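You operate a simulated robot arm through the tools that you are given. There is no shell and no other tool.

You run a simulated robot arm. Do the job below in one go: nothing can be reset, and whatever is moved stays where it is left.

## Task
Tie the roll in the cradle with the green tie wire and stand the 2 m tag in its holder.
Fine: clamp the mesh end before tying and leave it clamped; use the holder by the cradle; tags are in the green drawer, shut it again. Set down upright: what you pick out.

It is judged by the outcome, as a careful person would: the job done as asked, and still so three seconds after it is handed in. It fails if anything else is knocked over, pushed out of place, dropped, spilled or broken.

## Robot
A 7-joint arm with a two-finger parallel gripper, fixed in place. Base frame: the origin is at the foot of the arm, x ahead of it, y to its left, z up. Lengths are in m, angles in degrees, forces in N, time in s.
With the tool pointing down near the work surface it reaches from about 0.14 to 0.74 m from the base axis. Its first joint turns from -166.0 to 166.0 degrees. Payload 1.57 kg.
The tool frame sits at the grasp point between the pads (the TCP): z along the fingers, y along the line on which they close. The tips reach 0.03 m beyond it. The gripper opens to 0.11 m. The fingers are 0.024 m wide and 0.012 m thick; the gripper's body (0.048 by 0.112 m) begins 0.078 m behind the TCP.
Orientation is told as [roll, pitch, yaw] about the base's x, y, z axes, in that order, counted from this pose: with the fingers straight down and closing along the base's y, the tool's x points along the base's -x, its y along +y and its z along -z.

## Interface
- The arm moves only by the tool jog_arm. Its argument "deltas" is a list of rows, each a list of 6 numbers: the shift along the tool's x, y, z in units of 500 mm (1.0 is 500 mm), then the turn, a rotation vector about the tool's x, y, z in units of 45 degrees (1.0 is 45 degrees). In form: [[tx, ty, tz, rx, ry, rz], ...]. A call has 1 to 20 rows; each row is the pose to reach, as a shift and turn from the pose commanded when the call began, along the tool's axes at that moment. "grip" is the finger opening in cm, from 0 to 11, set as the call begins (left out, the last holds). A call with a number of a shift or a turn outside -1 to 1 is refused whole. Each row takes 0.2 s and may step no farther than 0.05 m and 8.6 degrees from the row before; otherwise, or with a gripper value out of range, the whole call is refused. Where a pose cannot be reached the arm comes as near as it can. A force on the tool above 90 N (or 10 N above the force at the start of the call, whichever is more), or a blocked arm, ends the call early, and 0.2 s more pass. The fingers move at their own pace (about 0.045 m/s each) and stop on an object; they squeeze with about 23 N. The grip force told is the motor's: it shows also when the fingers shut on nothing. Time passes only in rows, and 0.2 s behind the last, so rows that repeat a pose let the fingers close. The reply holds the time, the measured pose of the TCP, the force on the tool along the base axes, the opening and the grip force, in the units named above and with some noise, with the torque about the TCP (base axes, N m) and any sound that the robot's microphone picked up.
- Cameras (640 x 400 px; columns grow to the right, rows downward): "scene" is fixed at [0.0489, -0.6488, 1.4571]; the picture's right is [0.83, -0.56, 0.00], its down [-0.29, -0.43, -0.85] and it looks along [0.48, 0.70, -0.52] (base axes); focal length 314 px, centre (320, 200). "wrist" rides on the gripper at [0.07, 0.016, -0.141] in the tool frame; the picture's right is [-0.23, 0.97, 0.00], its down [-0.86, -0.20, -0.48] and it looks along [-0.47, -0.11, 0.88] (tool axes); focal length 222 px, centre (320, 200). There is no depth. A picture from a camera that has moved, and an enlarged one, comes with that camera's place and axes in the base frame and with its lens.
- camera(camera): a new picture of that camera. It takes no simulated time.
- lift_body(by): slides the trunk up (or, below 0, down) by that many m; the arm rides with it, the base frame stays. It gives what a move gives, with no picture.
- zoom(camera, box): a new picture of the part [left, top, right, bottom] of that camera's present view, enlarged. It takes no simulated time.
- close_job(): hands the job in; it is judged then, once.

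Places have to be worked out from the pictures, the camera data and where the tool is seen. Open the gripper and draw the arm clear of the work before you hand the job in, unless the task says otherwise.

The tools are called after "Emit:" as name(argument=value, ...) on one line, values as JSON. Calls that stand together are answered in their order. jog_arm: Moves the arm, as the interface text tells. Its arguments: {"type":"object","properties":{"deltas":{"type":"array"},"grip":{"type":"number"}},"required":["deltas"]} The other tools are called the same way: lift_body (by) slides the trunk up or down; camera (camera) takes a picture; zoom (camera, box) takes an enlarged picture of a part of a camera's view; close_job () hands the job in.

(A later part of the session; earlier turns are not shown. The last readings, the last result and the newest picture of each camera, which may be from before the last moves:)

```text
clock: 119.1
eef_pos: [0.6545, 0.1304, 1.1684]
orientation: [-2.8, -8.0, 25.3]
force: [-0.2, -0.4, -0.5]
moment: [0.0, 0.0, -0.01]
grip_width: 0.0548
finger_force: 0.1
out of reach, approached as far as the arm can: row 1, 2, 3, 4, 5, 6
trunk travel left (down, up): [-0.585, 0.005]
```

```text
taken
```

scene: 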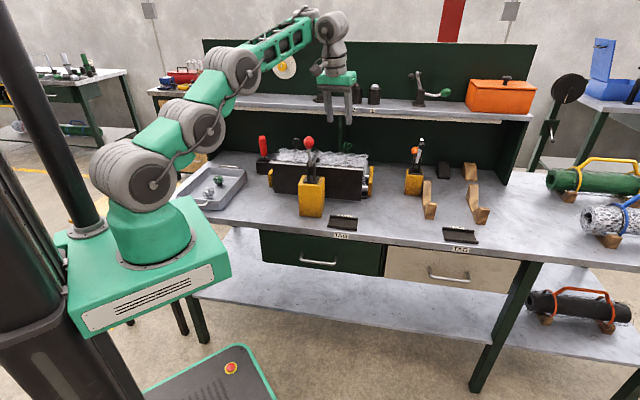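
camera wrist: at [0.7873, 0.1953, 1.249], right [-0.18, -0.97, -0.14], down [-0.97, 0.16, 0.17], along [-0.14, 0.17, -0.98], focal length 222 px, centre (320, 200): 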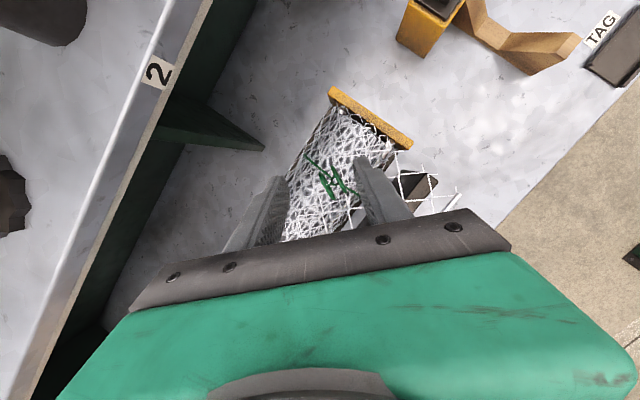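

It's refolding gradually. I'll keep drawing the hand back.

Emit:
jog_arm(deltas=[[0.05, 0, -0.05, 0, 0.05, 0], [0.1, 0, -0.1, 0, 0.1, 0], [0.15, 0, -0.13, 0, 0.15, 0], [0.2, 0, -0.13, 0, 0.18, 0], [0.25, 0, -0.13, 0, 0.18, 0], [0.3, 0, -0.13, 0, 0.18, 0]])

Emit:
camera(camera="scene")

```text
clock: 120.5
eef_pos: [0.5078, 0.0684, 1.2123]
orientation: [-2.8, 0.8, 24.8]
force: [-0.9, -0.5, 0.6]
moment: [0.02, -0.02, 0.0]
grip_width: 0.0552
finger_force: 0.0
trunk travel left (down, up): [-0.585, 0.005]
```

```text
taken
```

scene: 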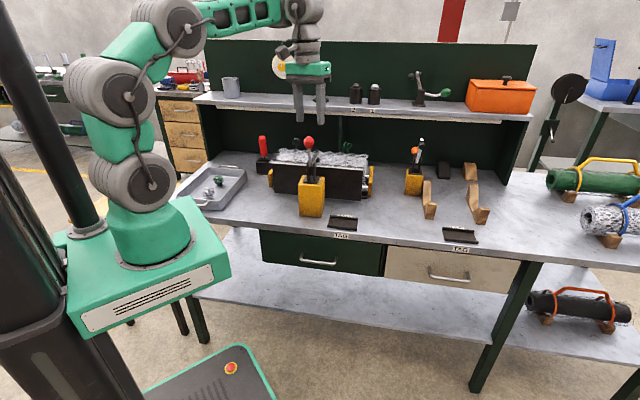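

The arm is back in its good elbow-up posture. I'll return to above the rings with the fingers aligned to them (yaw 25°, 18° lean).

Emit:
jog_arm(deltas=[[-0.0834, 0.0098, 0.0305, 0, -0.059, 0.001], [-0.1668, 0.0195, 0.061, 0, -0.118, 0.002], [-0.2502, 0.0293, 0.0915, 0, -0.177, 0.003], [-0.3335, 0.039, 0.122, 0, -0.236, 0.003], [-0.4169, 0.0488, 0.1525, 0, -0.295, 0.004], [-0.5003, 0.0585, 0.183, 0, -0.354, 0.005], [-0.5837, 0.0683, 0.2135, 0, -0.413, 0.006]])

Emit:
zoom(camera="wrist", box=[256, 100, 384, 200])

Emit:
zoom(camera="scene", box=[330, 125, 366, 155])

```text
clock: 122.1
eef_pos: [0.7608, 0.2174, 1.0985]
orientation: [-2.9, -17.6, 25.4]
force: [-0.1, 0.4, 0.6]
moment: [-0.02, 0.03, 0.0]
grip_width: 0.0549
finger_force: 0.0
trunk travel left (down, up): [-0.585, 0.005]
```

```text
4.00 times, centred on (320, 150) of wrist
camera zoom: at [0.6517, 0.1927, 1.2101], right [-0.21, 0.98, 0.02], down [0.68, 0.13, 0.72], along [0.71, 0.17, -0.69], focal length 888 px, centre (320, 400)
```

zoom: 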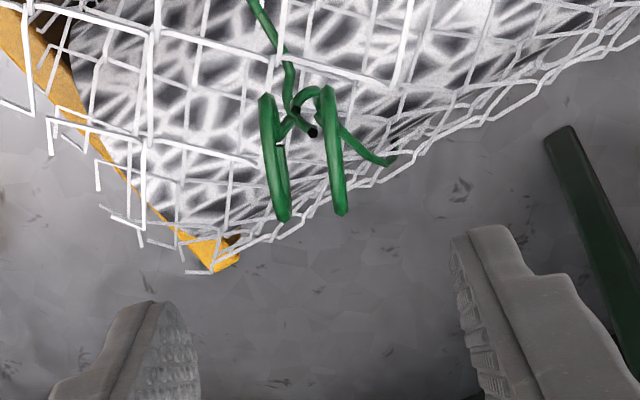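

```text
13.33 times, centred on (348, 140) of scene
camera zoom: at [0.0489, -0.6488, 1.4571], right [0.83, -0.56, 0.0], down [-0.29, -0.43, -0.85], along [0.48, 0.7, -0.52], focal length 4194 px, centre (-53, 1000)
```

zoom: 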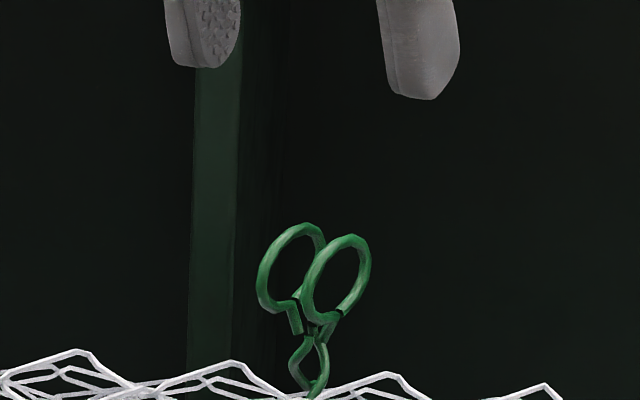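

Good reach this time. Lowering over the rings and closing to 2.4 cm.

Emit:
jog_arm(deltas=[[0.0117, 0.0019, 0.0368, 0, 0, 0], [0.0234, 0.0037, 0.0736, 0, 0, 0], [0.0351, 0.0056, 0.1104, 0, 0, 0]])

Emit:
zoom(camera="wrist", box=[256, 120, 384, 220])

Emit:
zoom(camera="scene", box=[330, 125, 366, 155])

```text
clock: 122.9
eef_pos: [0.7608, 0.2168, 1.0412]
orientation: [-2.9, -17.7, 25.4]
force: [-0.4, -0.5, 1.1]
moment: [0.01, 0.01, -0.02]
grip_width: 0.0551
finger_force: 0.2
trunk travel left (down, up): [-0.585, 0.005]
```

```text
4.00 times, centred on (320, 170) of wrist
camera zoom: at [0.6511, 0.1918, 1.1532], right [-0.21, 0.98, 0.02], down [0.68, 0.13, 0.73], along [0.71, 0.17, -0.69], focal length 888 px, centre (320, 320)
```

zoom: 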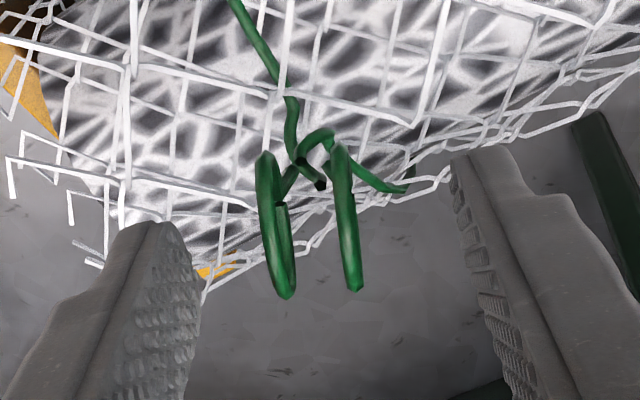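

```text
13.33 times, centred on (348, 140) of scene
camera zoom: at [0.0489, -0.6488, 1.4571], right [0.83, -0.56, 0.0], down [-0.29, -0.43, -0.85], along [0.48, 0.7, -0.52], focal length 4194 px, centre (-53, 1000)
```

zoom: 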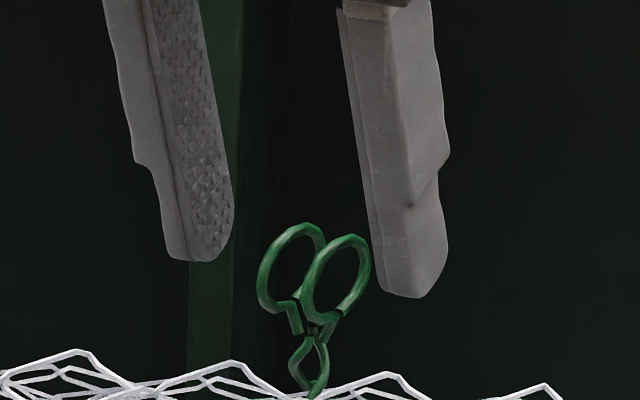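

Centred. Closing and turning clockwise in steps, up to about 165°.

Emit:
jog_arm(deltas=[[0, 0, 0, 0, 0, 0], [0, 0, 0, 0, 0, 0], [0, 0, 0, 0, 0, 0.167], [0, 0, 0, 0, 0, 0.333], [0, 0, 0, 0, 0, 0.5], [0, 0, 0, 0, 0, 0.667], [0, 0, 0, 0, 0, 0.833], [0, 0, 0, 0, 0, 1.0]], grip=2.4)

Emit:
jog_arm(deltas=[[0, 0, 0, 0, 0, 0.167], [0, 0, 0, 0, 0, 0.333], [0, 0, 0, 0, 0, 0.5], [0, 0, 0, 0, 0, 0.667], [0, 0, 0, 0, 0, 0.833], [0, 0, 0, 0, 0, 1.0]])

Emit:
jog_arm(deltas=[[0, 0, 0, 0, 0, 0.167], [0, 0, 0, 0, 0, 0.333], [0, 0, 0, 0, 0, 0.5], [0, 0, 0, 0, 0, 0.667], [0, 0, 0, 0, 0, 0.833], [0, 0, 0, 0, 0, 1.0]])

Emit:
zoom(camera="scene", box=[330, 125, 366, 155])

Emit:
zoom(camera="wrist", box=[256, 120, 384, 220])

```text
clock: 124.7
eef_pos: [0.7601, 0.2165, 1.0413]
orientation: [10.8, -14.5, -21.7]
force: [-0.7, -4.4, 0.8]
moment: [-0.17, 0.02, 0.01]
grip_width: 0.0275
finger_force: 1.8
trunk travel left (down, up): [-0.585, 0.005]
```

```text
clock: 126.1
eef_pos: [0.7595, 0.2182, 1.0424]
orientation: [17.8, -2.7, -65.5]
force: [0.8, 1.6, -1.6]
moment: [-0.03, -0.14, 0.09]
grip_width: 0.0257
finger_force: 5.2
trunk travel left (down, up): [-0.585, 0.005]
```

```text
clock: 127.5
eef_pos: [0.7613, 0.2165, 1.0416]
orientation: [14.8, 10.6, -108.9]
force: [5.2, -0.5, 3.4]
moment: [-0.15, -0.1, 0.02]
grip_width: 0.0298
finger_force: 3.5
trunk travel left (down, up): [-0.585, 0.005]
```

```text
13.33 times, centred on (348, 140) of scene
camera zoom: at [0.0489, -0.6488, 1.4571], right [0.83, -0.56, 0.0], down [-0.29, -0.43, -0.85], along [0.48, 0.7, -0.52], focal length 4194 px, centre (-53, 1000)
```

zoom: 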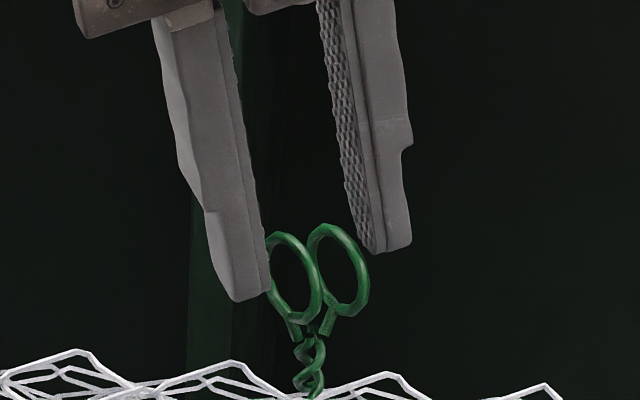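

```text
4.00 times, centred on (320, 170) of wrist
camera zoom: at [0.7559, 0.2638, 1.1926], right [0.8, -0.56, 0.2], down [-0.59, -0.76, 0.25], along [0.01, -0.32, -0.95], focal length 888 px, centre (320, 320)
```

zoom: 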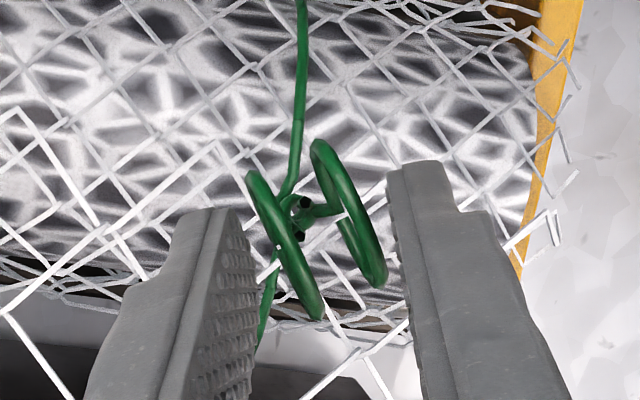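

The twist is tightening: the stems now show about a turn and a quarter. I'll finish this stroke with 33° more, staying inside the wrist limit.

Emit:
jog_arm(deltas=[[0, 0, 0, 0, 0, 0.15], [0, 0, 0, 0, 0, 0.3], [0, 0, 0, 0, 0, 0.45], [0, 0, 0, 0, 0, 0.6], [0, 0, 0, 0, 0, 0.73]])

Emit:
zoom(camera="scene", box=[330, 125, 366, 155])

Emit:
zoom(camera="wrist", box=[256, 120, 384, 220])

```text
clock: 128.7
eef_pos: [0.7608, 0.2163, 1.0406]
orientation: [6.6, 16.6, -142.1]
force: [2.7, -4.3, 2.6]
moment: [-0.14, -0.01, 0.02]
grip_width: 0.0287
finger_force: 2.8
trunk travel left (down, up): [-0.585, 0.005]
```

```text
13.33 times, centred on (348, 140) of scene
camera zoom: at [0.0489, -0.6488, 1.4571], right [0.83, -0.56, 0.0], down [-0.29, -0.43, -0.85], along [0.48, 0.7, -0.52], focal length 4194 px, centre (-53, 1000)
```

zoom: 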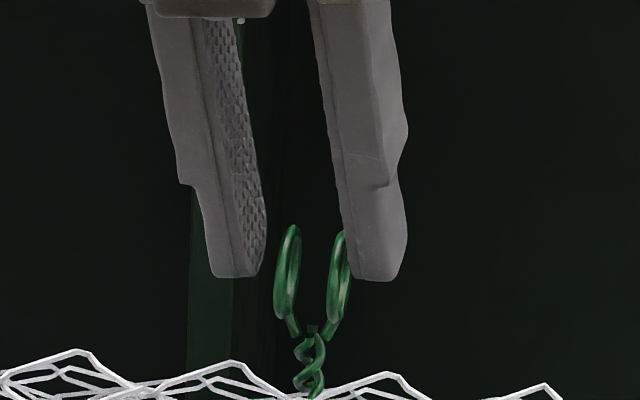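

```text
4.00 times, centred on (320, 170) of wrist
camera zoom: at [0.7807, 0.2328, 1.1969], right [0.4, -0.92, 0.04], down [-0.9, -0.38, 0.19], along [-0.16, -0.11, -0.98], focal length 888 px, centre (320, 320)
```

zoom: 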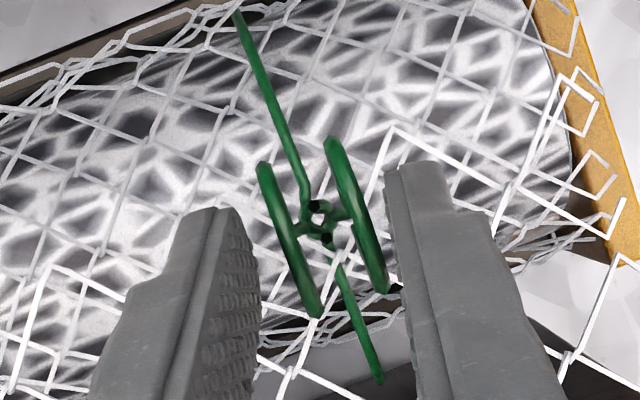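

About 440° of twist so far. I'll open, rise just clear, and unwind the wrist counter-clockwise to about yaw 145°, so the next stroke can be long (the fingers will then take the rings across their width).

Emit:
jog_arm(deltas=[[0, 0, 0, 0, 0, 0], [0, 0, 0, 0, 0, 0], [0.0129, 0.005, -0.0429, 0, 0, 0], [0.0257, 0.0099, -0.0857, 0, 0, 0]], grip=5.5)

Emit:
jog_arm(deltas=[[0, 0, 0, 0, 0, -0.182], [0, 0, 0, 0, 0, -0.364], [0, 0, 0, 0, 0, -0.547], [0, 0, 0, 0, 0, -0.729], [0, 0, 0, 0, 0, -0.911]])

Emit:
jog_arm(deltas=[[0, 0, 0, 0, 0, -0.182], [0, 0, 0, 0, 0, -0.364], [0, 0, 0, 0, 0, -0.547], [0, 0, 0, 0, 0, -0.729], [0, 0, 0, 0, 0, -0.911]])

Emit:
jog_arm(deltas=[[0, 0, 0, 0, 0, -0.182], [0, 0, 0, 0, 0, -0.364], [0, 0, 0, 0, 0, -0.547], [0, 0, 0, 0, 0, -0.729], [0, 0, 0, 0, 0, -0.911]])

Emit:
jog_arm(deltas=[[0, 0, 0, 0, 0, -0.182], [0, 0, 0, 0, 0, -0.364], [0, 0, 0, 0, 0, -0.547], [0, 0, 0, 0, 0, -0.729], [0, 0, 0, 0, 0, -0.911]])

Emit:
jog_arm(deltas=[[0, 0, 0, 0, 0, -0.182], [0, 0, 0, 0, 0, -0.364], [0, 0, 0, 0, 0, -0.547], [0, 0, 0, 0, 0, -0.729], [0, 0, 0, 0, 0, -0.911]])

Emit:
jog_arm(deltas=[[0, 0, 0, 0, 0, -0.182], [0, 0, 0, 0, 0, -0.364], [0, 0, 0, 0, 0, -0.547], [0, 0, 0, 0, 0, -0.729], [0, 0, 0, 0, 0, -0.911]])

Emit:
zoom(camera="scene", box=[330, 125, 366, 155])

Emit:
zoom(camera="wrist", box=[256, 100, 384, 200])

```text
clock: 129.7
eef_pos: [0.7597, 0.2186, 1.0851]
orientation: [6.6, 16.5, -141.9]
force: [-1.2, 0.1, -0.2]
moment: [-0.02, 0.0, 0.03]
grip_width: 0.0548
finger_force: 0.1
trunk travel left (down, up): [-0.585, 0.005]
```

```text
clock: 130.9
eef_pos: [0.7601, 0.2178, 1.0872]
orientation: [16.0, 8.2, -100.6]
force: [-0.7, 0.3, -0.1]
moment: [0.02, -0.01, 0.02]
grip_width: 0.0548
finger_force: 0.1
trunk travel left (down, up): [-0.585, 0.005]
```

```text
clock: 132.1
eef_pos: [0.7597, 0.2171, 1.0867]
orientation: [17.5, -4.1, -61.5]
force: [0.2, 0.2, -0.2]
moment: [0.0, 0.02, 0.0]
grip_width: 0.0547
finger_force: 0.1
trunk travel left (down, up): [-0.585, 0.005]
```

```text
clock: 133.3
eef_pos: [0.7596, 0.2171, 1.0863]
orientation: [10.7, -14.5, -21.1]
force: [0.2, 0.1, 0.3]
moment: [0.03, 0.0, -0.04]
grip_width: 0.0552
finger_force: 0.0
trunk travel left (down, up): [-0.585, 0.005]
```

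```text
clock: 134.5
eef_pos: [0.7604, 0.2159, 1.0867]
orientation: [-1.7, -17.7, 21.5]
force: [-0.2, 0.0, 0.8]
moment: [-0.01, 0.0, 0.04]
grip_width: 0.0548
finger_force: 0.0
trunk travel left (down, up): [-0.585, 0.005]
```

```text
clock: 135.7
eef_pos: [0.7598, 0.2174, 1.0868]
orientation: [-13.2, -12.4, 63.8]
force: [-0.5, 0.6, 0.1]
moment: [0.02, -0.03, -0.01]
grip_width: 0.055
finger_force: 0.0
trunk travel left (down, up): [-0.585, 0.005]
```

```text
clock: 136.9
eef_pos: [0.7606, 0.2181, 1.0871]
orientation: [-17.8, -0.9, 103.5]
force: [0.2, 0.4, 0.1]
moment: [0.0, 0.01, 0.02]
grip_width: 0.055
finger_force: 0.1
trunk travel left (down, up): [-0.585, 0.005]
```

```text
13.33 times, centred on (348, 140) of scene
camera zoom: at [0.0489, -0.6488, 1.4571], right [0.83, -0.56, 0.0], down [-0.29, -0.43, -0.85], along [0.48, 0.7, -0.52], focal length 4194 px, centre (-53, 1000)
```

zoom: 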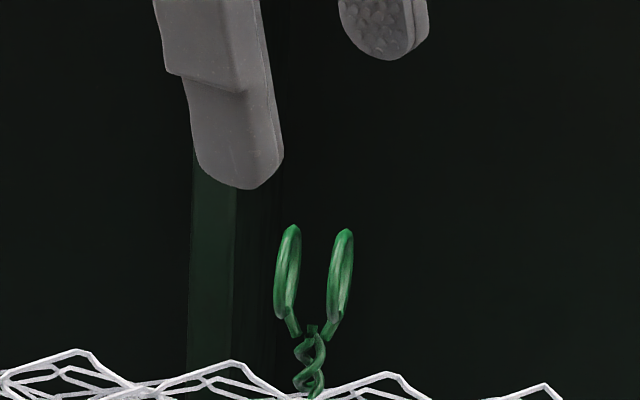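

```text
4.00 times, centred on (320, 150) of wrist
camera zoom: at [0.7196, 0.1343, 1.2145], right [-0.96, 0.01, -0.3], down [-0.15, 0.83, 0.53], along [0.25, 0.55, -0.8], focal length 888 px, centre (320, 400)
```

zoom: 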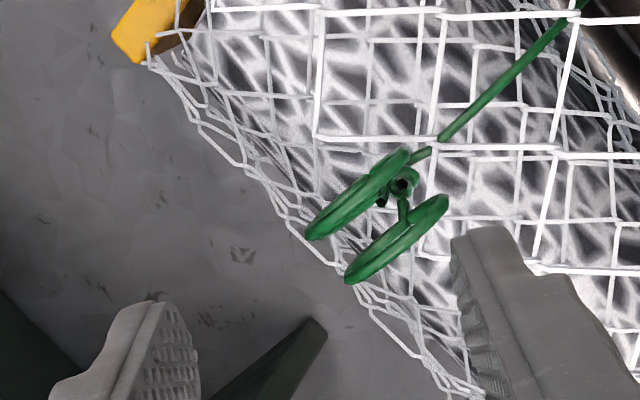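

The wrist has room. I'll turn another 41° so the ring width lies across the closing direction, then check.

Emit:
jog_arm(deltas=[[0, 0, 0, 0, 0, -0.182], [0, 0, 0, 0, 0, -0.364], [0, 0, 0, 0, 0, -0.547], [0, 0, 0, 0, 0, -0.729], [0, 0, 0, 0, 0, -0.911]])

Emit:
zoom(camera="wrist", box=[256, 100, 384, 200])

```text
clock: 138.1
eef_pos: [0.7602, 0.2175, 1.0863]
orientation: [-14.2, 10.9, 142.9]
force: [0.4, -0.8, 0.6]
moment: [-0.03, -0.02, 0.0]
grip_width: 0.0552
finger_force: 0.1
trunk travel left (down, up): [-0.585, 0.005]
```

```text
4.00 times, centred on (320, 150) of wrist
camera zoom: at [0.7639, 0.1512, 1.23], right [-0.71, -0.65, -0.28], down [-0.7, 0.63, 0.34], along [-0.05, 0.44, -0.9], focal length 888 px, centre (320, 400)
```

zoom: 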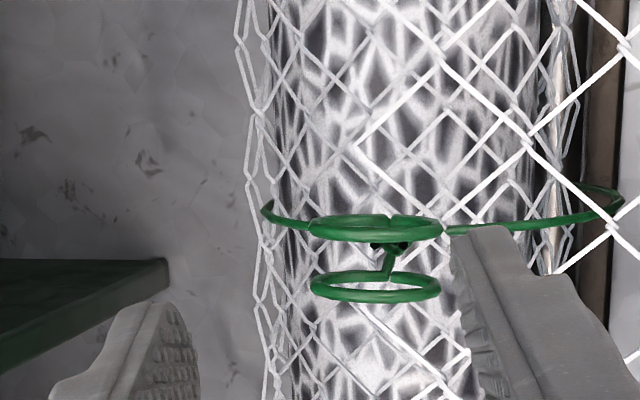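

The ring width now lies across the closing direction, with about 8 mm clearance each side. I'll lower over the rings and check.

Emit:
jog_arm(deltas=[[-0.0058, 0.0074, 0.0291, 0, 0, 0], [-0.0115, 0.0147, 0.0581, 0, 0, 0], [-0.0173, 0.0221, 0.0872, 0, 0, 0]])

Emit:
zoom(camera="wrist", box=[256, 120, 384, 220])

Emit:
zoom(camera="scene", box=[330, 125, 366, 155])

```text
clock: 138.9
eef_pos: [0.7596, 0.2187, 1.0423]
orientation: [-14.3, 11.0, 142.7]
force: [-0.1, -0.6, -0.4]
moment: [0.04, -0.03, 0.0]
grip_width: 0.0551
finger_force: 0.0
trunk travel left (down, up): [-0.585, 0.005]
```

```text
4.00 times, centred on (320, 170) of wrist
camera zoom: at [0.7633, 0.1513, 1.1846], right [-0.71, -0.64, -0.28], down [-0.7, 0.63, 0.34], along [-0.04, 0.44, -0.9], focal length 888 px, centre (320, 320)
```

zoom: 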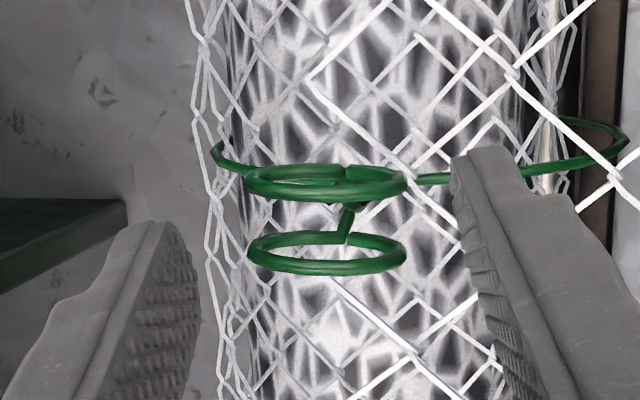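

```text
13.33 times, centred on (348, 140) of scene
camera zoom: at [0.0489, -0.6488, 1.4571], right [0.83, -0.56, 0.0], down [-0.29, -0.43, -0.85], along [0.48, 0.7, -0.52], focal length 4194 px, centre (-53, 1000)
```

zoom: 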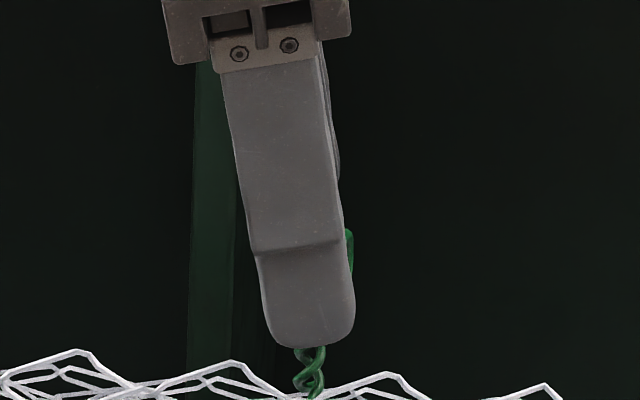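

Well centred. I'll close to 3.2 cm across the width and turn 45° clockwise as a test.

Emit:
jog_arm(deltas=[[0, 0, 0, 0, 0, 0], [0, 0, 0, 0, 0, 0], [0, 0, 0, 0, 0, 0.167], [0, 0, 0, 0, 0, 0.333], [0, 0, 0, 0, 0, 0.5], [0, 0, 0, 0, 0, 0.667], [0, 0, 0, 0, 0, 0.833], [0, 0, 0, 0, 0, 1.0]], grip=3.2)

Emit:
zoom(camera="wrist", box=[256, 120, 384, 220])

Emit:
zoom(camera="scene", box=[330, 125, 366, 155])

```text
clock: 140.7
eef_pos: [0.7614, 0.2169, 1.0433]
orientation: [-17.9, -2.2, 99.3]
force: [2.9, 2.3, 10.3]
moment: [-1.21, -0.16, 0.02]
grip_width: 0.0367
finger_force: 43.2
trunk travel left (down, up): [-0.585, 0.005]
```

```text
4.00 times, centred on (320, 170) of wrist
camera zoom: at [0.714, 0.1348, 1.1693], right [-0.95, 0.09, -0.29], down [-0.09, 0.83, 0.55], along [0.29, 0.55, -0.78], focal length 888 px, centre (320, 320)
```

zoom: 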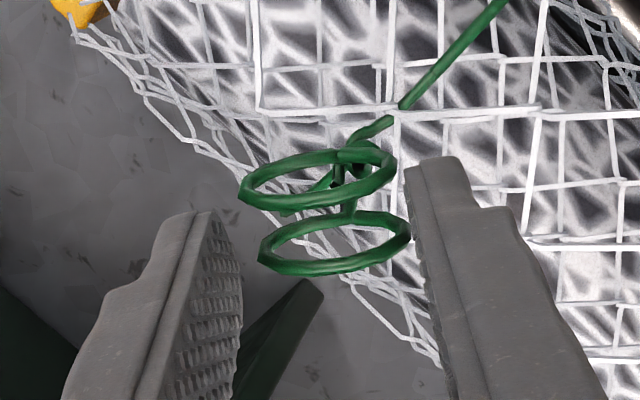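

```text
13.33 times, centred on (348, 140) of scene
camera zoom: at [0.0489, -0.6488, 1.4571], right [0.83, -0.56, 0.0], down [-0.29, -0.43, -0.85], along [0.48, 0.7, -0.52], focal length 4194 px, centre (-53, 1000)
```

zoom: 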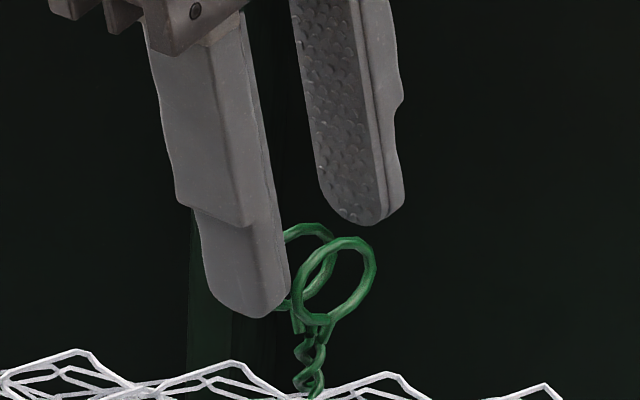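

The rings follow. The squeeze is a bit strong at 3.2 cm, so I'll relax to 3.5 cm and continue clockwise.

Emit:
jog_arm(deltas=[[0, 0, 0, 0, 0, 0], [0, 0, 0, 0, 0, 0.167], [0, 0, 0, 0, 0, 0.333], [0, 0, 0, 0, 0, 0.5], [0, 0, 0, 0, 0, 0.667], [0, 0, 0, 0, 0, 0.833], [0, 0, 0, 0, 0, 1.0]], grip=3.5)

Emit:
jog_arm(deltas=[[0, 0, 0, 0, 0, 0.167], [0, 0, 0, 0, 0, 0.333], [0, 0, 0, 0, 0, 0.5], [0, 0, 0, 0, 0, 0.667], [0, 0, 0, 0, 0, 0.833], [0, 0, 0, 0, 0, 1.0]])

Emit:
zoom(camera="wrist", box=[256, 120, 384, 220])

Emit:
zoom(camera="scene", box=[330, 125, 366, 155])

```text
clock: 142.3
eef_pos: [0.7597, 0.2165, 1.0398]
orientation: [-11.2, -13.8, 55.3]
force: [8.8, -3.6, 0.4]
moment: [-0.07, -0.07, 0.04]
grip_width: 0.0418
finger_force: 3.9
trunk travel left (down, up): [-0.585, 0.005]
```

```text
clock: 143.7
eef_pos: [0.7595, 0.216, 1.0397]
orientation: [2.2, -17.7, 8.6]
force: [2.4, -5.8, 0.4]
moment: [-0.13, -0.11, -0.04]
grip_width: 0.0409
finger_force: 3.2
trunk travel left (down, up): [-0.585, 0.005]
```

```text
4.00 times, centred on (320, 170) of wrist
camera zoom: at [0.6501, 0.2108, 1.1536], right [0.06, 0.99, 0.11], down [0.7, -0.12, 0.71], along [0.72, 0.03, -0.7], focal length 888 px, centre (320, 320)
```

zoom: 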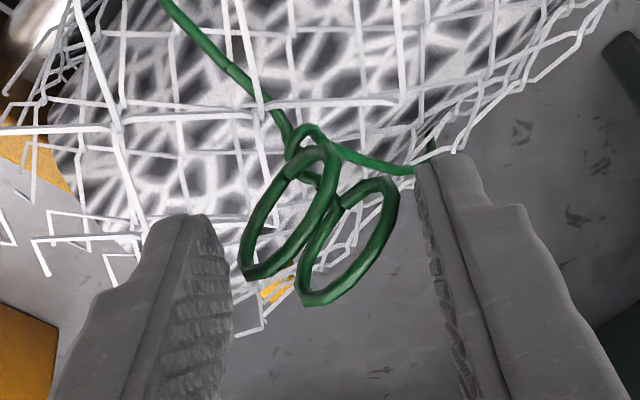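

```text
13.33 times, centred on (348, 140) of scene
camera zoom: at [0.0489, -0.6488, 1.4571], right [0.83, -0.56, 0.0], down [-0.29, -0.43, -0.85], along [0.48, 0.7, -0.52], focal length 4194 px, centre (-53, 1000)
```

zoom: 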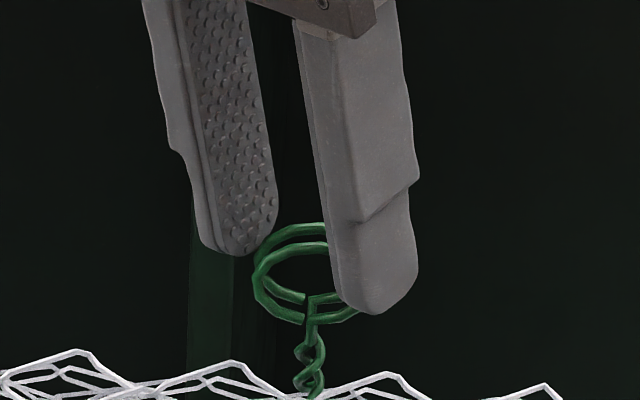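

The rings keep following with some lag, now around 530° total. Continuing clockwise.

Emit:
jog_arm(deltas=[[0, 0, 0, 0, 0, 0.167], [0, 0, 0, 0, 0, 0.333], [0, 0, 0, 0, 0, 0.5], [0, 0, 0, 0, 0, 0.667], [0, 0, 0, 0, 0, 0.833], [0, 0, 0, 0, 0, 1.0]], grip=2.4)

Emit:
jog_arm(deltas=[[0, 0, 0, 0, 0, 0.167], [0, 0, 0, 0, 0, 0.333], [0, 0, 0, 0, 0, 0.5], [0, 0, 0, 0, 0, 0.667], [0, 0, 0, 0, 0, 0.833], [0, 0, 0, 0, 0, 1.0]])

Emit:
zoom(camera="wrist", box=[256, 120, 384, 220])

Emit:
zoom(camera="scene", box=[330, 125, 366, 155])

```text
clock: 145.1
eef_pos: [0.7591, 0.2173, 1.0415]
orientation: [14.3, -10.9, -37.4]
force: [0.3, 1.5, -1.8]
moment: [0.49, -0.74, 0.21]
grip_width: 0.0244
finger_force: 6.7
trunk travel left (down, up): [-0.585, 0.005]
```

```text
clock: 146.5
eef_pos: [0.7605, 0.2168, 1.0409]
orientation: [17.9, 2.1, -80.8]
force: [3.9, 2.5, 1.9]
moment: [0.01, -0.14, 0.06]
grip_width: 0.028
finger_force: 2.1
trunk travel left (down, up): [-0.585, 0.005]
```

```text
4.00 times, centred on (320, 170) of wrist
camera zoom: at [0.7227, 0.277, 1.1825], right [0.95, -0.09, 0.29], down [-0.19, -0.91, 0.36], along [0.23, -0.4, -0.89], focal length 888 px, centre (320, 320)
```

zoom: 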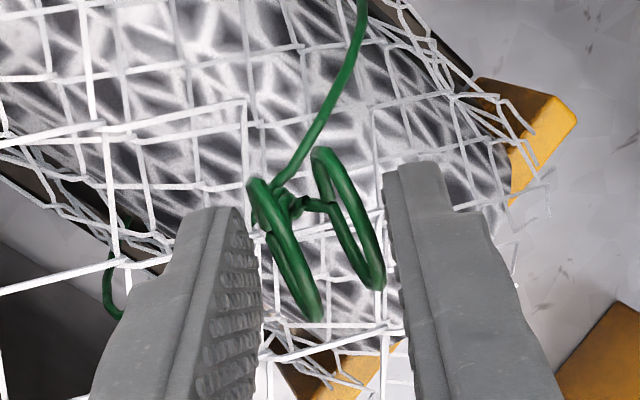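

```text
13.33 times, centred on (348, 140) of scene
camera zoom: at [0.0489, -0.6488, 1.4571], right [0.83, -0.56, 0.0], down [-0.29, -0.43, -0.85], along [0.48, 0.7, -0.52], focal length 4194 px, centre (-53, 1000)
```

zoom: 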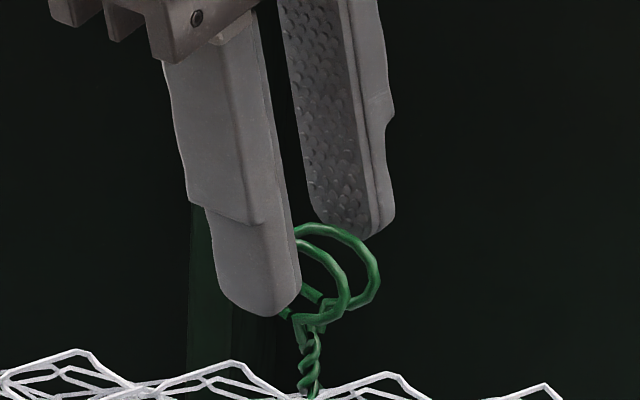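

The stems show three crossings now, at about 560°. I'll finish this stroke with another 60°.

Emit:
jog_arm(deltas=[[0, 0, 0, 0, 0, 0.167], [0, 0, 0, 0, 0, 0.333], [0, 0, 0, 0, 0, 0.5], [0, 0, 0, 0, 0, 0.667], [0, 0, 0, 0, 0, 0.833], [0, 0, 0, 0, 0, 1.0]])

Emit:
jog_arm(deltas=[[0, 0, 0, 0, 0, 0.17], [0, 0, 0, 0, 0, 0.35]])

Emit:
zoom(camera="scene", box=[330, 125, 366, 155])

```text
clock: 147.9
eef_pos: [0.7599, 0.2145, 1.0401]
orientation: [11.2, 14.0, -124.7]
force: [5.2, -2.9, 2.7]
moment: [-0.2, -0.07, 0.07]
grip_width: 0.03
finger_force: 3.1
trunk travel left (down, up): [-0.585, 0.005]
```

```text
clock: 148.5
eef_pos: [0.7606, 0.2157, 1.0395]
orientation: [7.0, 16.4, -140.9]
force: [3.9, -4.4, 2.1]
moment: [-0.2, -0.04, 0.06]
grip_width: 0.0298
finger_force: 2.9
trunk travel left (down, up): [-0.585, 0.005]
```

```text
13.33 times, centred on (348, 140) of scene
camera zoom: at [0.0489, -0.6488, 1.4571], right [0.83, -0.56, 0.0], down [-0.29, -0.43, -0.85], along [0.48, 0.7, -0.52], focal length 4194 px, centre (-53, 1000)
```

zoom: 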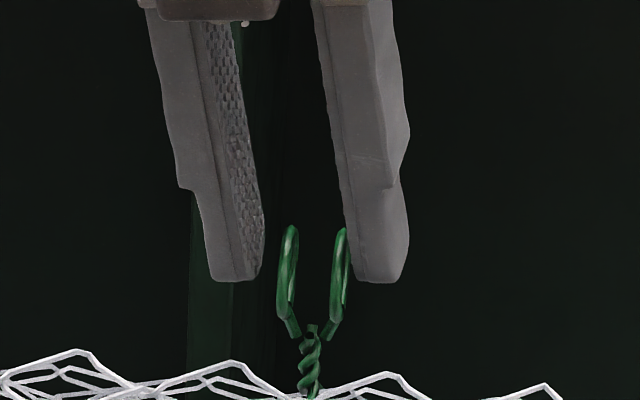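

About 620°. I'll do another stroke: open, rise, unwind about 198° so the fingers line up with the ring thickness, then check.

Emit:
jog_arm(deltas=[[0, 0, 0, 0, 0, 0], [0, 0, 0, 0, 0, 0], [0.0128, 0.0053, -0.0429, 0, 0, 0], [0.0257, 0.0105, -0.0857, 0, 0, 0]], grip=5.5)

Emit:
jog_arm(deltas=[[0, 0, 0, 0, 0, -0.176], [0, 0, 0, 0, 0, -0.352], [0, 0, 0, 0, 0, -0.528], [0, 0, 0, 0, 0, -0.704], [0, 0, 0, 0, 0, -0.88]])

Emit:
jog_arm(deltas=[[0, 0, 0, 0, 0, -0.176], [0, 0, 0, 0, 0, -0.352], [0, 0, 0, 0, 0, -0.528], [0, 0, 0, 0, 0, -0.704], [0, 0, 0, 0, 0, -0.88]])

Emit:
jog_arm(deltas=[[0, 0, 0, 0, 0, -0.176], [0, 0, 0, 0, 0, -0.352], [0, 0, 0, 0, 0, -0.528], [0, 0, 0, 0, 0, -0.704], [0, 0, 0, 0, 0, -0.88]])

Emit:
jog_arm(deltas=[[0, 0, 0, 0, 0, -0.176], [0, 0, 0, 0, 0, -0.352], [0, 0, 0, 0, 0, -0.528], [0, 0, 0, 0, 0, -0.704], [0, 0, 0, 0, 0, -0.88]])

Emit:
jog_arm(deltas=[[0, 0, 0, 0, 0, -0.176], [0, 0, 0, 0, 0, -0.352], [0, 0, 0, 0, 0, -0.528], [0, 0, 0, 0, 0, -0.704], [0, 0, 0, 0, 0, -0.88]])

Emit:
zoom(camera="scene", box=[330, 125, 366, 155])

Emit:
zoom(camera="wrist", box=[256, 100, 384, 200])

```text
clock: 149.5
eef_pos: [0.7585, 0.2164, 1.0853]
orientation: [6.9, 16.5, -140.6]
force: [0.5, 0.2, 0.0]
moment: [0.01, 0.01, 0.01]
grip_width: 0.055
finger_force: 0.0
trunk travel left (down, up): [-0.585, 0.005]
```

```text
clock: 150.7
eef_pos: [0.7607, 0.2155, 1.0865]
orientation: [16.1, 8.2, -100.8]
force: [0.3, -0.2, 0.4]
moment: [0.0, 0.03, -0.02]
grip_width: 0.0546
finger_force: 0.0
trunk travel left (down, up): [-0.585, 0.005]
```

```text
clock: 151.9
eef_pos: [0.7602, 0.2173, 1.0857]
orientation: [17.5, -3.6, -62.8]
force: [-0.4, -0.5, 0.2]
moment: [0.0, 0.0, 0.01]
grip_width: 0.0551
finger_force: 0.2
trunk travel left (down, up): [-0.585, 0.005]
```

```text
clock: 153.1
eef_pos: [0.7611, 0.2164, 1.086]
orientation: [11.4, -13.8, -24.2]
force: [-0.6, -0.4, 0.0]
moment: [0.0, -0.03, 0.03]
grip_width: 0.0551
finger_force: 0.1
trunk travel left (down, up): [-0.585, 0.005]
```

```text
clock: 154.3
eef_pos: [0.7604, 0.2172, 1.0853]
orientation: [-0.4, -17.9, 17.1]
force: [0.4, -0.4, -0.2]
moment: [0.0, 0.01, -0.01]
grip_width: 0.0549
finger_force: 0.1
trunk travel left (down, up): [-0.585, 0.005]
```

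```text
clock: 155.5
eef_pos: [0.7609, 0.2161, 1.0849]
orientation: [-11.8, -13.5, 57.9]
force: [-0.5, 0.7, 0.0]
moment: [0.0, 0.01, 0.0]
grip_width: 0.0549
finger_force: 0.2
trunk travel left (down, up): [-0.585, 0.005]
```

```text
13.33 times, centred on (348, 140) of scene
camera zoom: at [0.0489, -0.6488, 1.4571], right [0.83, -0.56, 0.0], down [-0.29, -0.43, -0.85], along [0.48, 0.7, -0.52], focal length 4194 px, centre (-53, 1000)
```

zoom: 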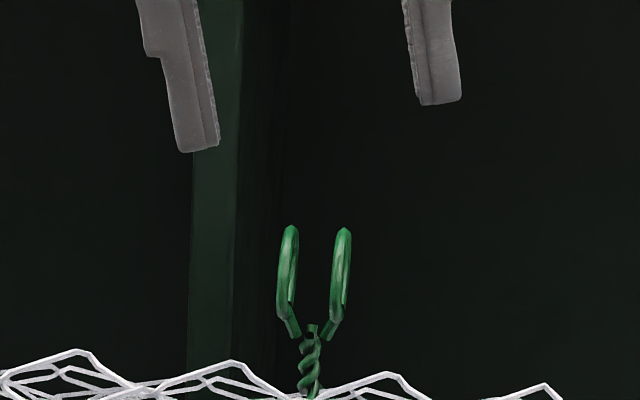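

```text
4.00 times, centred on (320, 150) of wrist
camera zoom: at [0.6692, 0.1567, 1.1999], right [-0.67, 0.73, -0.14], down [0.46, 0.55, 0.7], along [0.59, 0.4, -0.7], focal length 888 px, centre (320, 400)
```

zoom: 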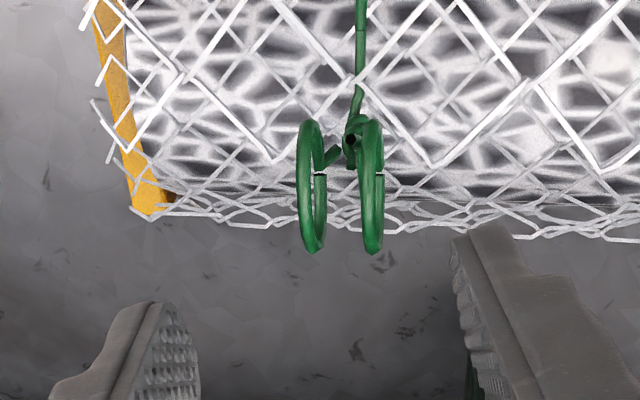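

Aligned. I'll lower, close, and make this stroke clockwise.

Emit:
jog_arm(deltas=[[0.0069, 0.0059, 0.0282, 0, 0, 0], [0.0139, 0.0118, 0.0565, 0, 0, 0], [0.0208, 0.0177, 0.0847, 0, 0, 0]])

Emit:
zoom(camera="wrist", box=[256, 120, 384, 220])

Emit:
jog_arm(deltas=[[0, 0, 0, 0, 0, 0], [0, 0, 0, 0, 0, 0], [0, 0, 0, 0, 0, 0.167], [0, 0, 0, 0, 0, 0.333], [0, 0, 0, 0, 0, 0.5], [0, 0, 0, 0, 0, 0.667], [0, 0, 0, 0, 0, 0.833], [0, 0, 0, 0, 0, 1.0]], grip=2.4)

Emit:
jog_arm(deltas=[[0, 0, 0, 0, 0, 0.167], [0, 0, 0, 0, 0, 0.333], [0, 0, 0, 0, 0, 0.5], [0, 0, 0, 0, 0, 0.667], [0, 0, 0, 0, 0, 0.833], [0, 0, 0, 0, 0, 1.0]])

Emit:
zoom(camera="scene", box=[330, 125, 366, 155])

```text
clock: 156.3
eef_pos: [0.7601, 0.2175, 1.0405]
orientation: [-11.8, -13.5, 57.8]
force: [-0.1, -0.1, 0.4]
moment: [0.01, -0.03, 0.0]
grip_width: 0.055
finger_force: 0.0
trunk travel left (down, up): [-0.585, 0.005]
```

```text
4.00 times, centred on (320, 170) of wrist
camera zoom: at [0.6693, 0.1574, 1.1553], right [-0.66, 0.73, -0.14], down [0.46, 0.55, 0.7], along [0.59, 0.4, -0.7], focal length 888 px, centre (320, 320)
```

zoom: 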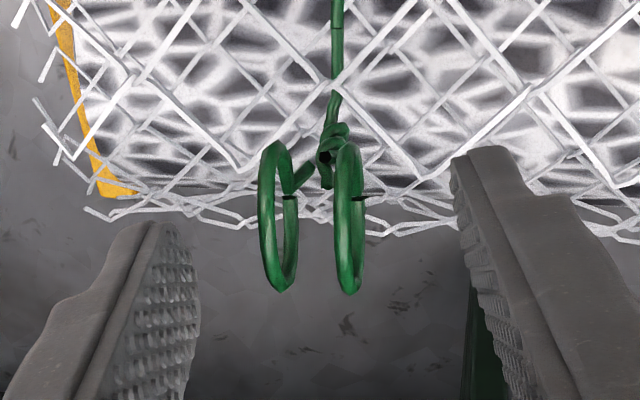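

```text
clock: 158.1
eef_pos: [0.7606, 0.2156, 1.0418]
orientation: [1.5, -17.7, 10.9]
force: [1.7, -6.1, 0.9]
moment: [-0.16, -0.08, 0.05]
grip_width: 0.0288
finger_force: 3.1
trunk travel left (down, up): [-0.585, 0.005]
```

```text
clock: 159.5
eef_pos: [0.7589, 0.2165, 1.0418]
orientation: [13.8, -11.4, -35.2]
force: [-2.3, -5.1, -0.9]
moment: [-0.23, -0.04, 0.04]
grip_width: 0.0292
finger_force: 3.1
trunk travel left (down, up): [-0.585, 0.005]
```

```text
13.33 times, centred on (348, 140) of scene
camera zoom: at [0.0489, -0.6488, 1.4571], right [0.83, -0.56, 0.0], down [-0.29, -0.43, -0.85], along [0.48, 0.7, -0.52], focal length 4194 px, centre (-53, 1000)
```

zoom: 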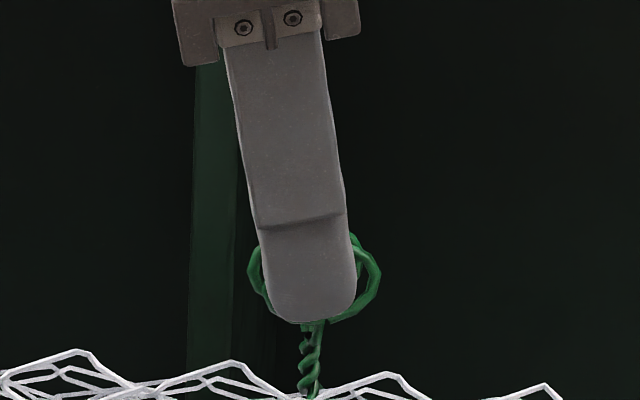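

Following well at about 695°. Two more steps for this stroke.

Emit:
jog_arm(deltas=[[0, 0, 0, 0, 0, 0.167], [0, 0, 0, 0, 0, 0.333], [0, 0, 0, 0, 0, 0.5], [0, 0, 0, 0, 0, 0.667], [0, 0, 0, 0, 0, 0.833], [0, 0, 0, 0, 0, 1.0]])

Emit:
jog_arm(deltas=[[0, 0, 0, 0, 0, 0.167], [0, 0, 0, 0, 0, 0.333], [0, 0, 0, 0, 0, 0.5], [0, 0, 0, 0, 0, 0.667], [0, 0, 0, 0, 0, 0.833], [0, 0, 0, 0, 0, 1.0]])

Emit:
jog_arm(deltas=[[0, 0, 0, 0, 0, 0.16], [0, 0, 0, 0, 0, 0.32]])

Emit:
zoom(camera="scene", box=[330, 125, 366, 155])

Emit:
zoom(camera="wrist", box=[256, 120, 384, 220])

```text
clock: 160.9
eef_pos: [0.7597, 0.2179, 1.0421]
orientation: [18.0, 1.5, -78.5]
force: [3.2, 0.6, 0.6]
moment: [-0.01, -0.08, 0.04]
grip_width: 0.0264
finger_force: 1.1
trunk travel left (down, up): [-0.585, 0.005]
```

```text
clock: 162.3
eef_pos: [0.7614, 0.217, 1.0412]
orientation: [11.8, 13.6, -122.5]
force: [7.5, -5.3, 3.6]
moment: [-0.21, -0.11, 0.02]
grip_width: 0.0319
finger_force: 4.4
trunk travel left (down, up): [-0.585, 0.005]
```

```text
clock: 162.9
eef_pos: [0.7603, 0.2155, 1.041]
orientation: [8.0, 16.0, -136.9]
force: [5.5, -4.6, 3.2]
moment: [-0.17, -0.05, 0.04]
grip_width: 0.0304
finger_force: 3.3
trunk travel left (down, up): [-0.585, 0.005]
```

```text
13.33 times, centred on (348, 140) of scene
camera zoom: at [0.0489, -0.6488, 1.4571], right [0.83, -0.56, 0.0], down [-0.29, -0.43, -0.85], along [0.48, 0.7, -0.52], focal length 4194 px, centre (-53, 1000)
```

zoom: 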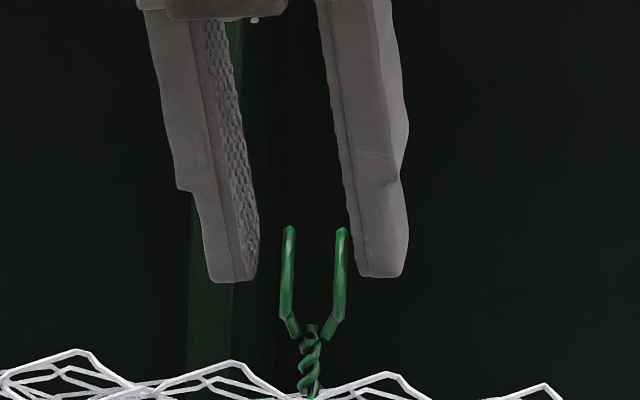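

```text
4.00 times, centred on (320, 170) of wrist
camera zoom: at [0.7782, 0.2384, 1.1963], right [0.47, -0.88, 0.07], down [-0.87, -0.45, 0.19], along [-0.14, -0.15, -0.98], focal length 888 px, centre (320, 320)
```

zoom: 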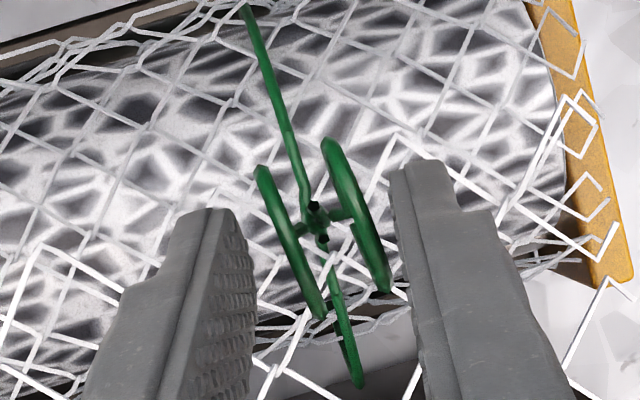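

About 795° (2.2 turns) now, with resistance rising slightly. I'll open, lift clear, and look at how tight the wire sits on the roll.

Emit:
jog_arm(deltas=[[0, 0, 0, 0, 0, 0], [0, 0, 0, 0, 0, 0], [0.0125, 0.006, -0.0429, 0, 0, 0], [0.025, 0.012, -0.0857, 0, 0, 0]], grip=5.5)

Emit:
zoom(camera="scene", box=[324, 135, 372, 175])

Emit:
zoom(camera="scene", box=[338, 138, 358, 158])

Emit:
camera(camera="wrist")

```text
clock: 163.9
eef_pos: [0.759, 0.2167, 1.0859]
orientation: [8.1, 16.1, -137.0]
force: [0.1, -0.3, -0.1]
moment: [0.02, 0.01, -0.02]
grip_width: 0.0548
finger_force: 0.1
trunk travel left (down, up): [-0.585, 0.005]
```

```text
10.00 times, centred on (348, 155) of scene
camera zoom: at [0.0489, -0.6488, 1.4571], right [0.83, -0.56, 0.0], down [-0.29, -0.43, -0.85], along [0.48, 0.7, -0.52], focal length 3145 px, centre (40, 650)
```

zoom: 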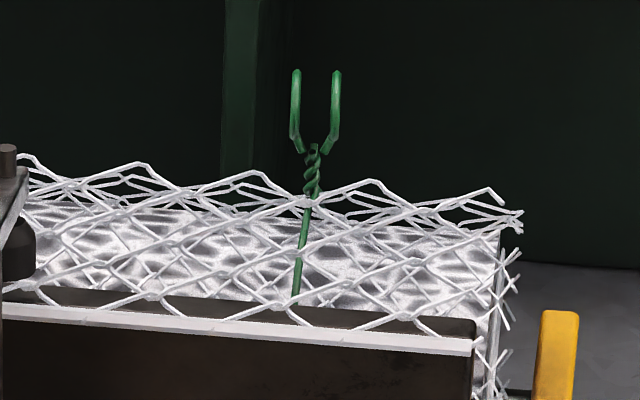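

```text
16.00 times, centred on (348, 148) of scene
camera zoom: at [0.0489, -0.6488, 1.4571], right [0.83, -0.56, 0.0], down [-0.29, -0.43, -0.85], along [0.48, 0.7, -0.52], focal length 5032 px, centre (-128, 1032)
```

zoom: 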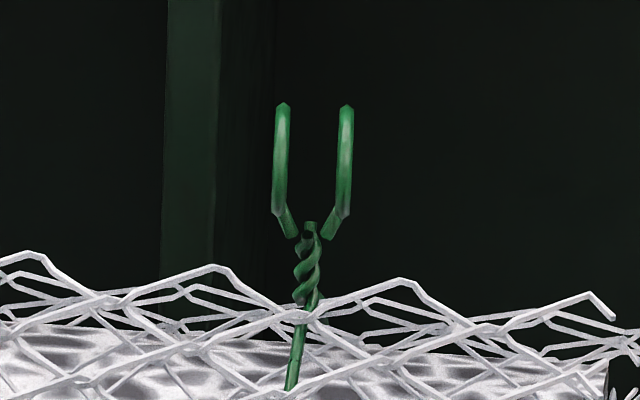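

```text
taken
camera wrist: at [0.7772, 0.2395, 1.2419], right [0.47, -0.88, 0.07], down [-0.87, -0.45, 0.19], along [-0.14, -0.15, -0.98], focal length 222 px, centre (320, 200)
```

wrist: 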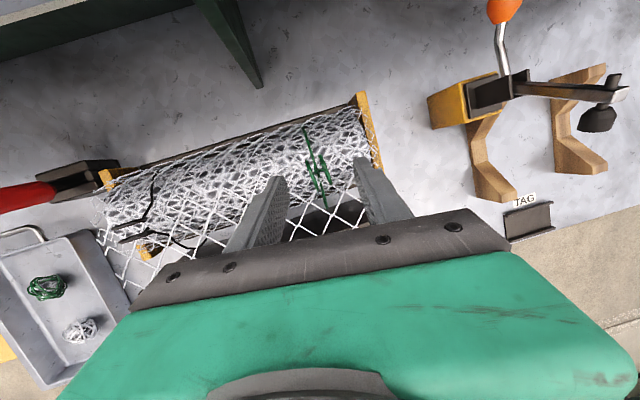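

The neck shows about two full turns, drawn down to the mesh. I'll add another half turn for a firm tie. Unwinding at height again.

Emit:
jog_arm(deltas=[[0, 0, 0, 0, 0, -0.176], [0, 0, 0, 0, 0, -0.352], [0, 0, 0, 0, 0, -0.528], [0, 0, 0, 0, 0, -0.704], [0, 0, 0, 0, 0, -0.88]])

Emit:
jog_arm(deltas=[[0, 0, 0, 0, 0, -0.176], [0, 0, 0, 0, 0, -0.352], [0, 0, 0, 0, 0, -0.528], [0, 0, 0, 0, 0, -0.704], [0, 0, 0, 0, 0, -0.88]])

Emit:
jog_arm(deltas=[[0, 0, 0, 0, 0, -0.176], [0, 0, 0, 0, 0, -0.352], [0, 0, 0, 0, 0, -0.528], [0, 0, 0, 0, 0, -0.704], [0, 0, 0, 0, 0, -0.88]])

Emit:
jog_arm(deltas=[[0, 0, 0, 0, 0, -0.176], [0, 0, 0, 0, 0, -0.352], [0, 0, 0, 0, 0, -0.528], [0, 0, 0, 0, 0, -0.704], [0, 0, 0, 0, 0, -0.88]])

Emit:
jog_arm(deltas=[[0, 0, 0, 0, 0, -0.176], [0, 0, 0, 0, 0, -0.352], [0, 0, 0, 0, 0, -0.528], [0, 0, 0, 0, 0, -0.704], [0, 0, 0, 0, 0, -0.88]])

Emit:
zoom(camera="wrist", box=[256, 100, 384, 200])

```text
clock: 165.1
eef_pos: [0.7606, 0.2163, 1.0864]
orientation: [16.3, 7.3, -97.2]
force: [0.3, 0.8, -0.1]
moment: [0.0, -0.04, 0.03]
grip_width: 0.055
finger_force: 0.1
trunk travel left (down, up): [-0.585, 0.005]
```

```text
clock: 166.3
eef_pos: [0.7604, 0.2164, 1.0873]
orientation: [17.3, -4.7, -59.4]
force: [-0.4, -0.1, -0.4]
moment: [0.03, -0.01, -0.01]
grip_width: 0.055
finger_force: 0.1
trunk travel left (down, up): [-0.585, 0.005]
```

```text
clock: 167.5
eef_pos: [0.7607, 0.2174, 1.0856]
orientation: [10.6, -14.7, -20.5]
force: [0.3, -0.1, 0.7]
moment: [0.0, -0.04, 0.01]
grip_width: 0.055
finger_force: 0.1
trunk travel left (down, up): [-0.585, 0.005]
```

```text
clock: 168.7
eef_pos: [0.7606, 0.2166, 1.0844]
orientation: [-1.5, -17.9, 20.7]
force: [0.0, 0.8, -0.3]
moment: [-0.02, 0.0, 0.01]
grip_width: 0.055
finger_force: 0.1
trunk travel left (down, up): [-0.585, 0.005]
```

```text
clock: 169.9
eef_pos: [0.7607, 0.2163, 1.0869]
orientation: [-12.7, -12.7, 61.5]
force: [-0.2, -0.6, 0.8]
moment: [0.0, -0.05, 0.0]
grip_width: 0.0549
finger_force: 0.1
trunk travel left (down, up): [-0.585, 0.005]
```

```text
4.00 times, centred on (320, 150) of wrist
camera zoom: at [0.6723, 0.1539, 1.2008], right [-0.71, 0.69, -0.16], down [0.42, 0.59, 0.69], along [0.57, 0.42, -0.71], focal length 888 px, centre (320, 400)
```

zoom: 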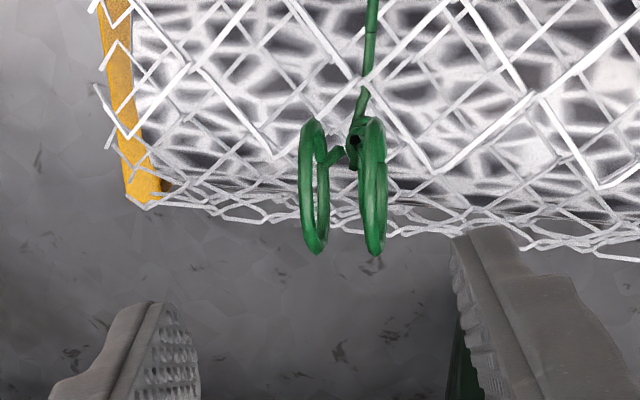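

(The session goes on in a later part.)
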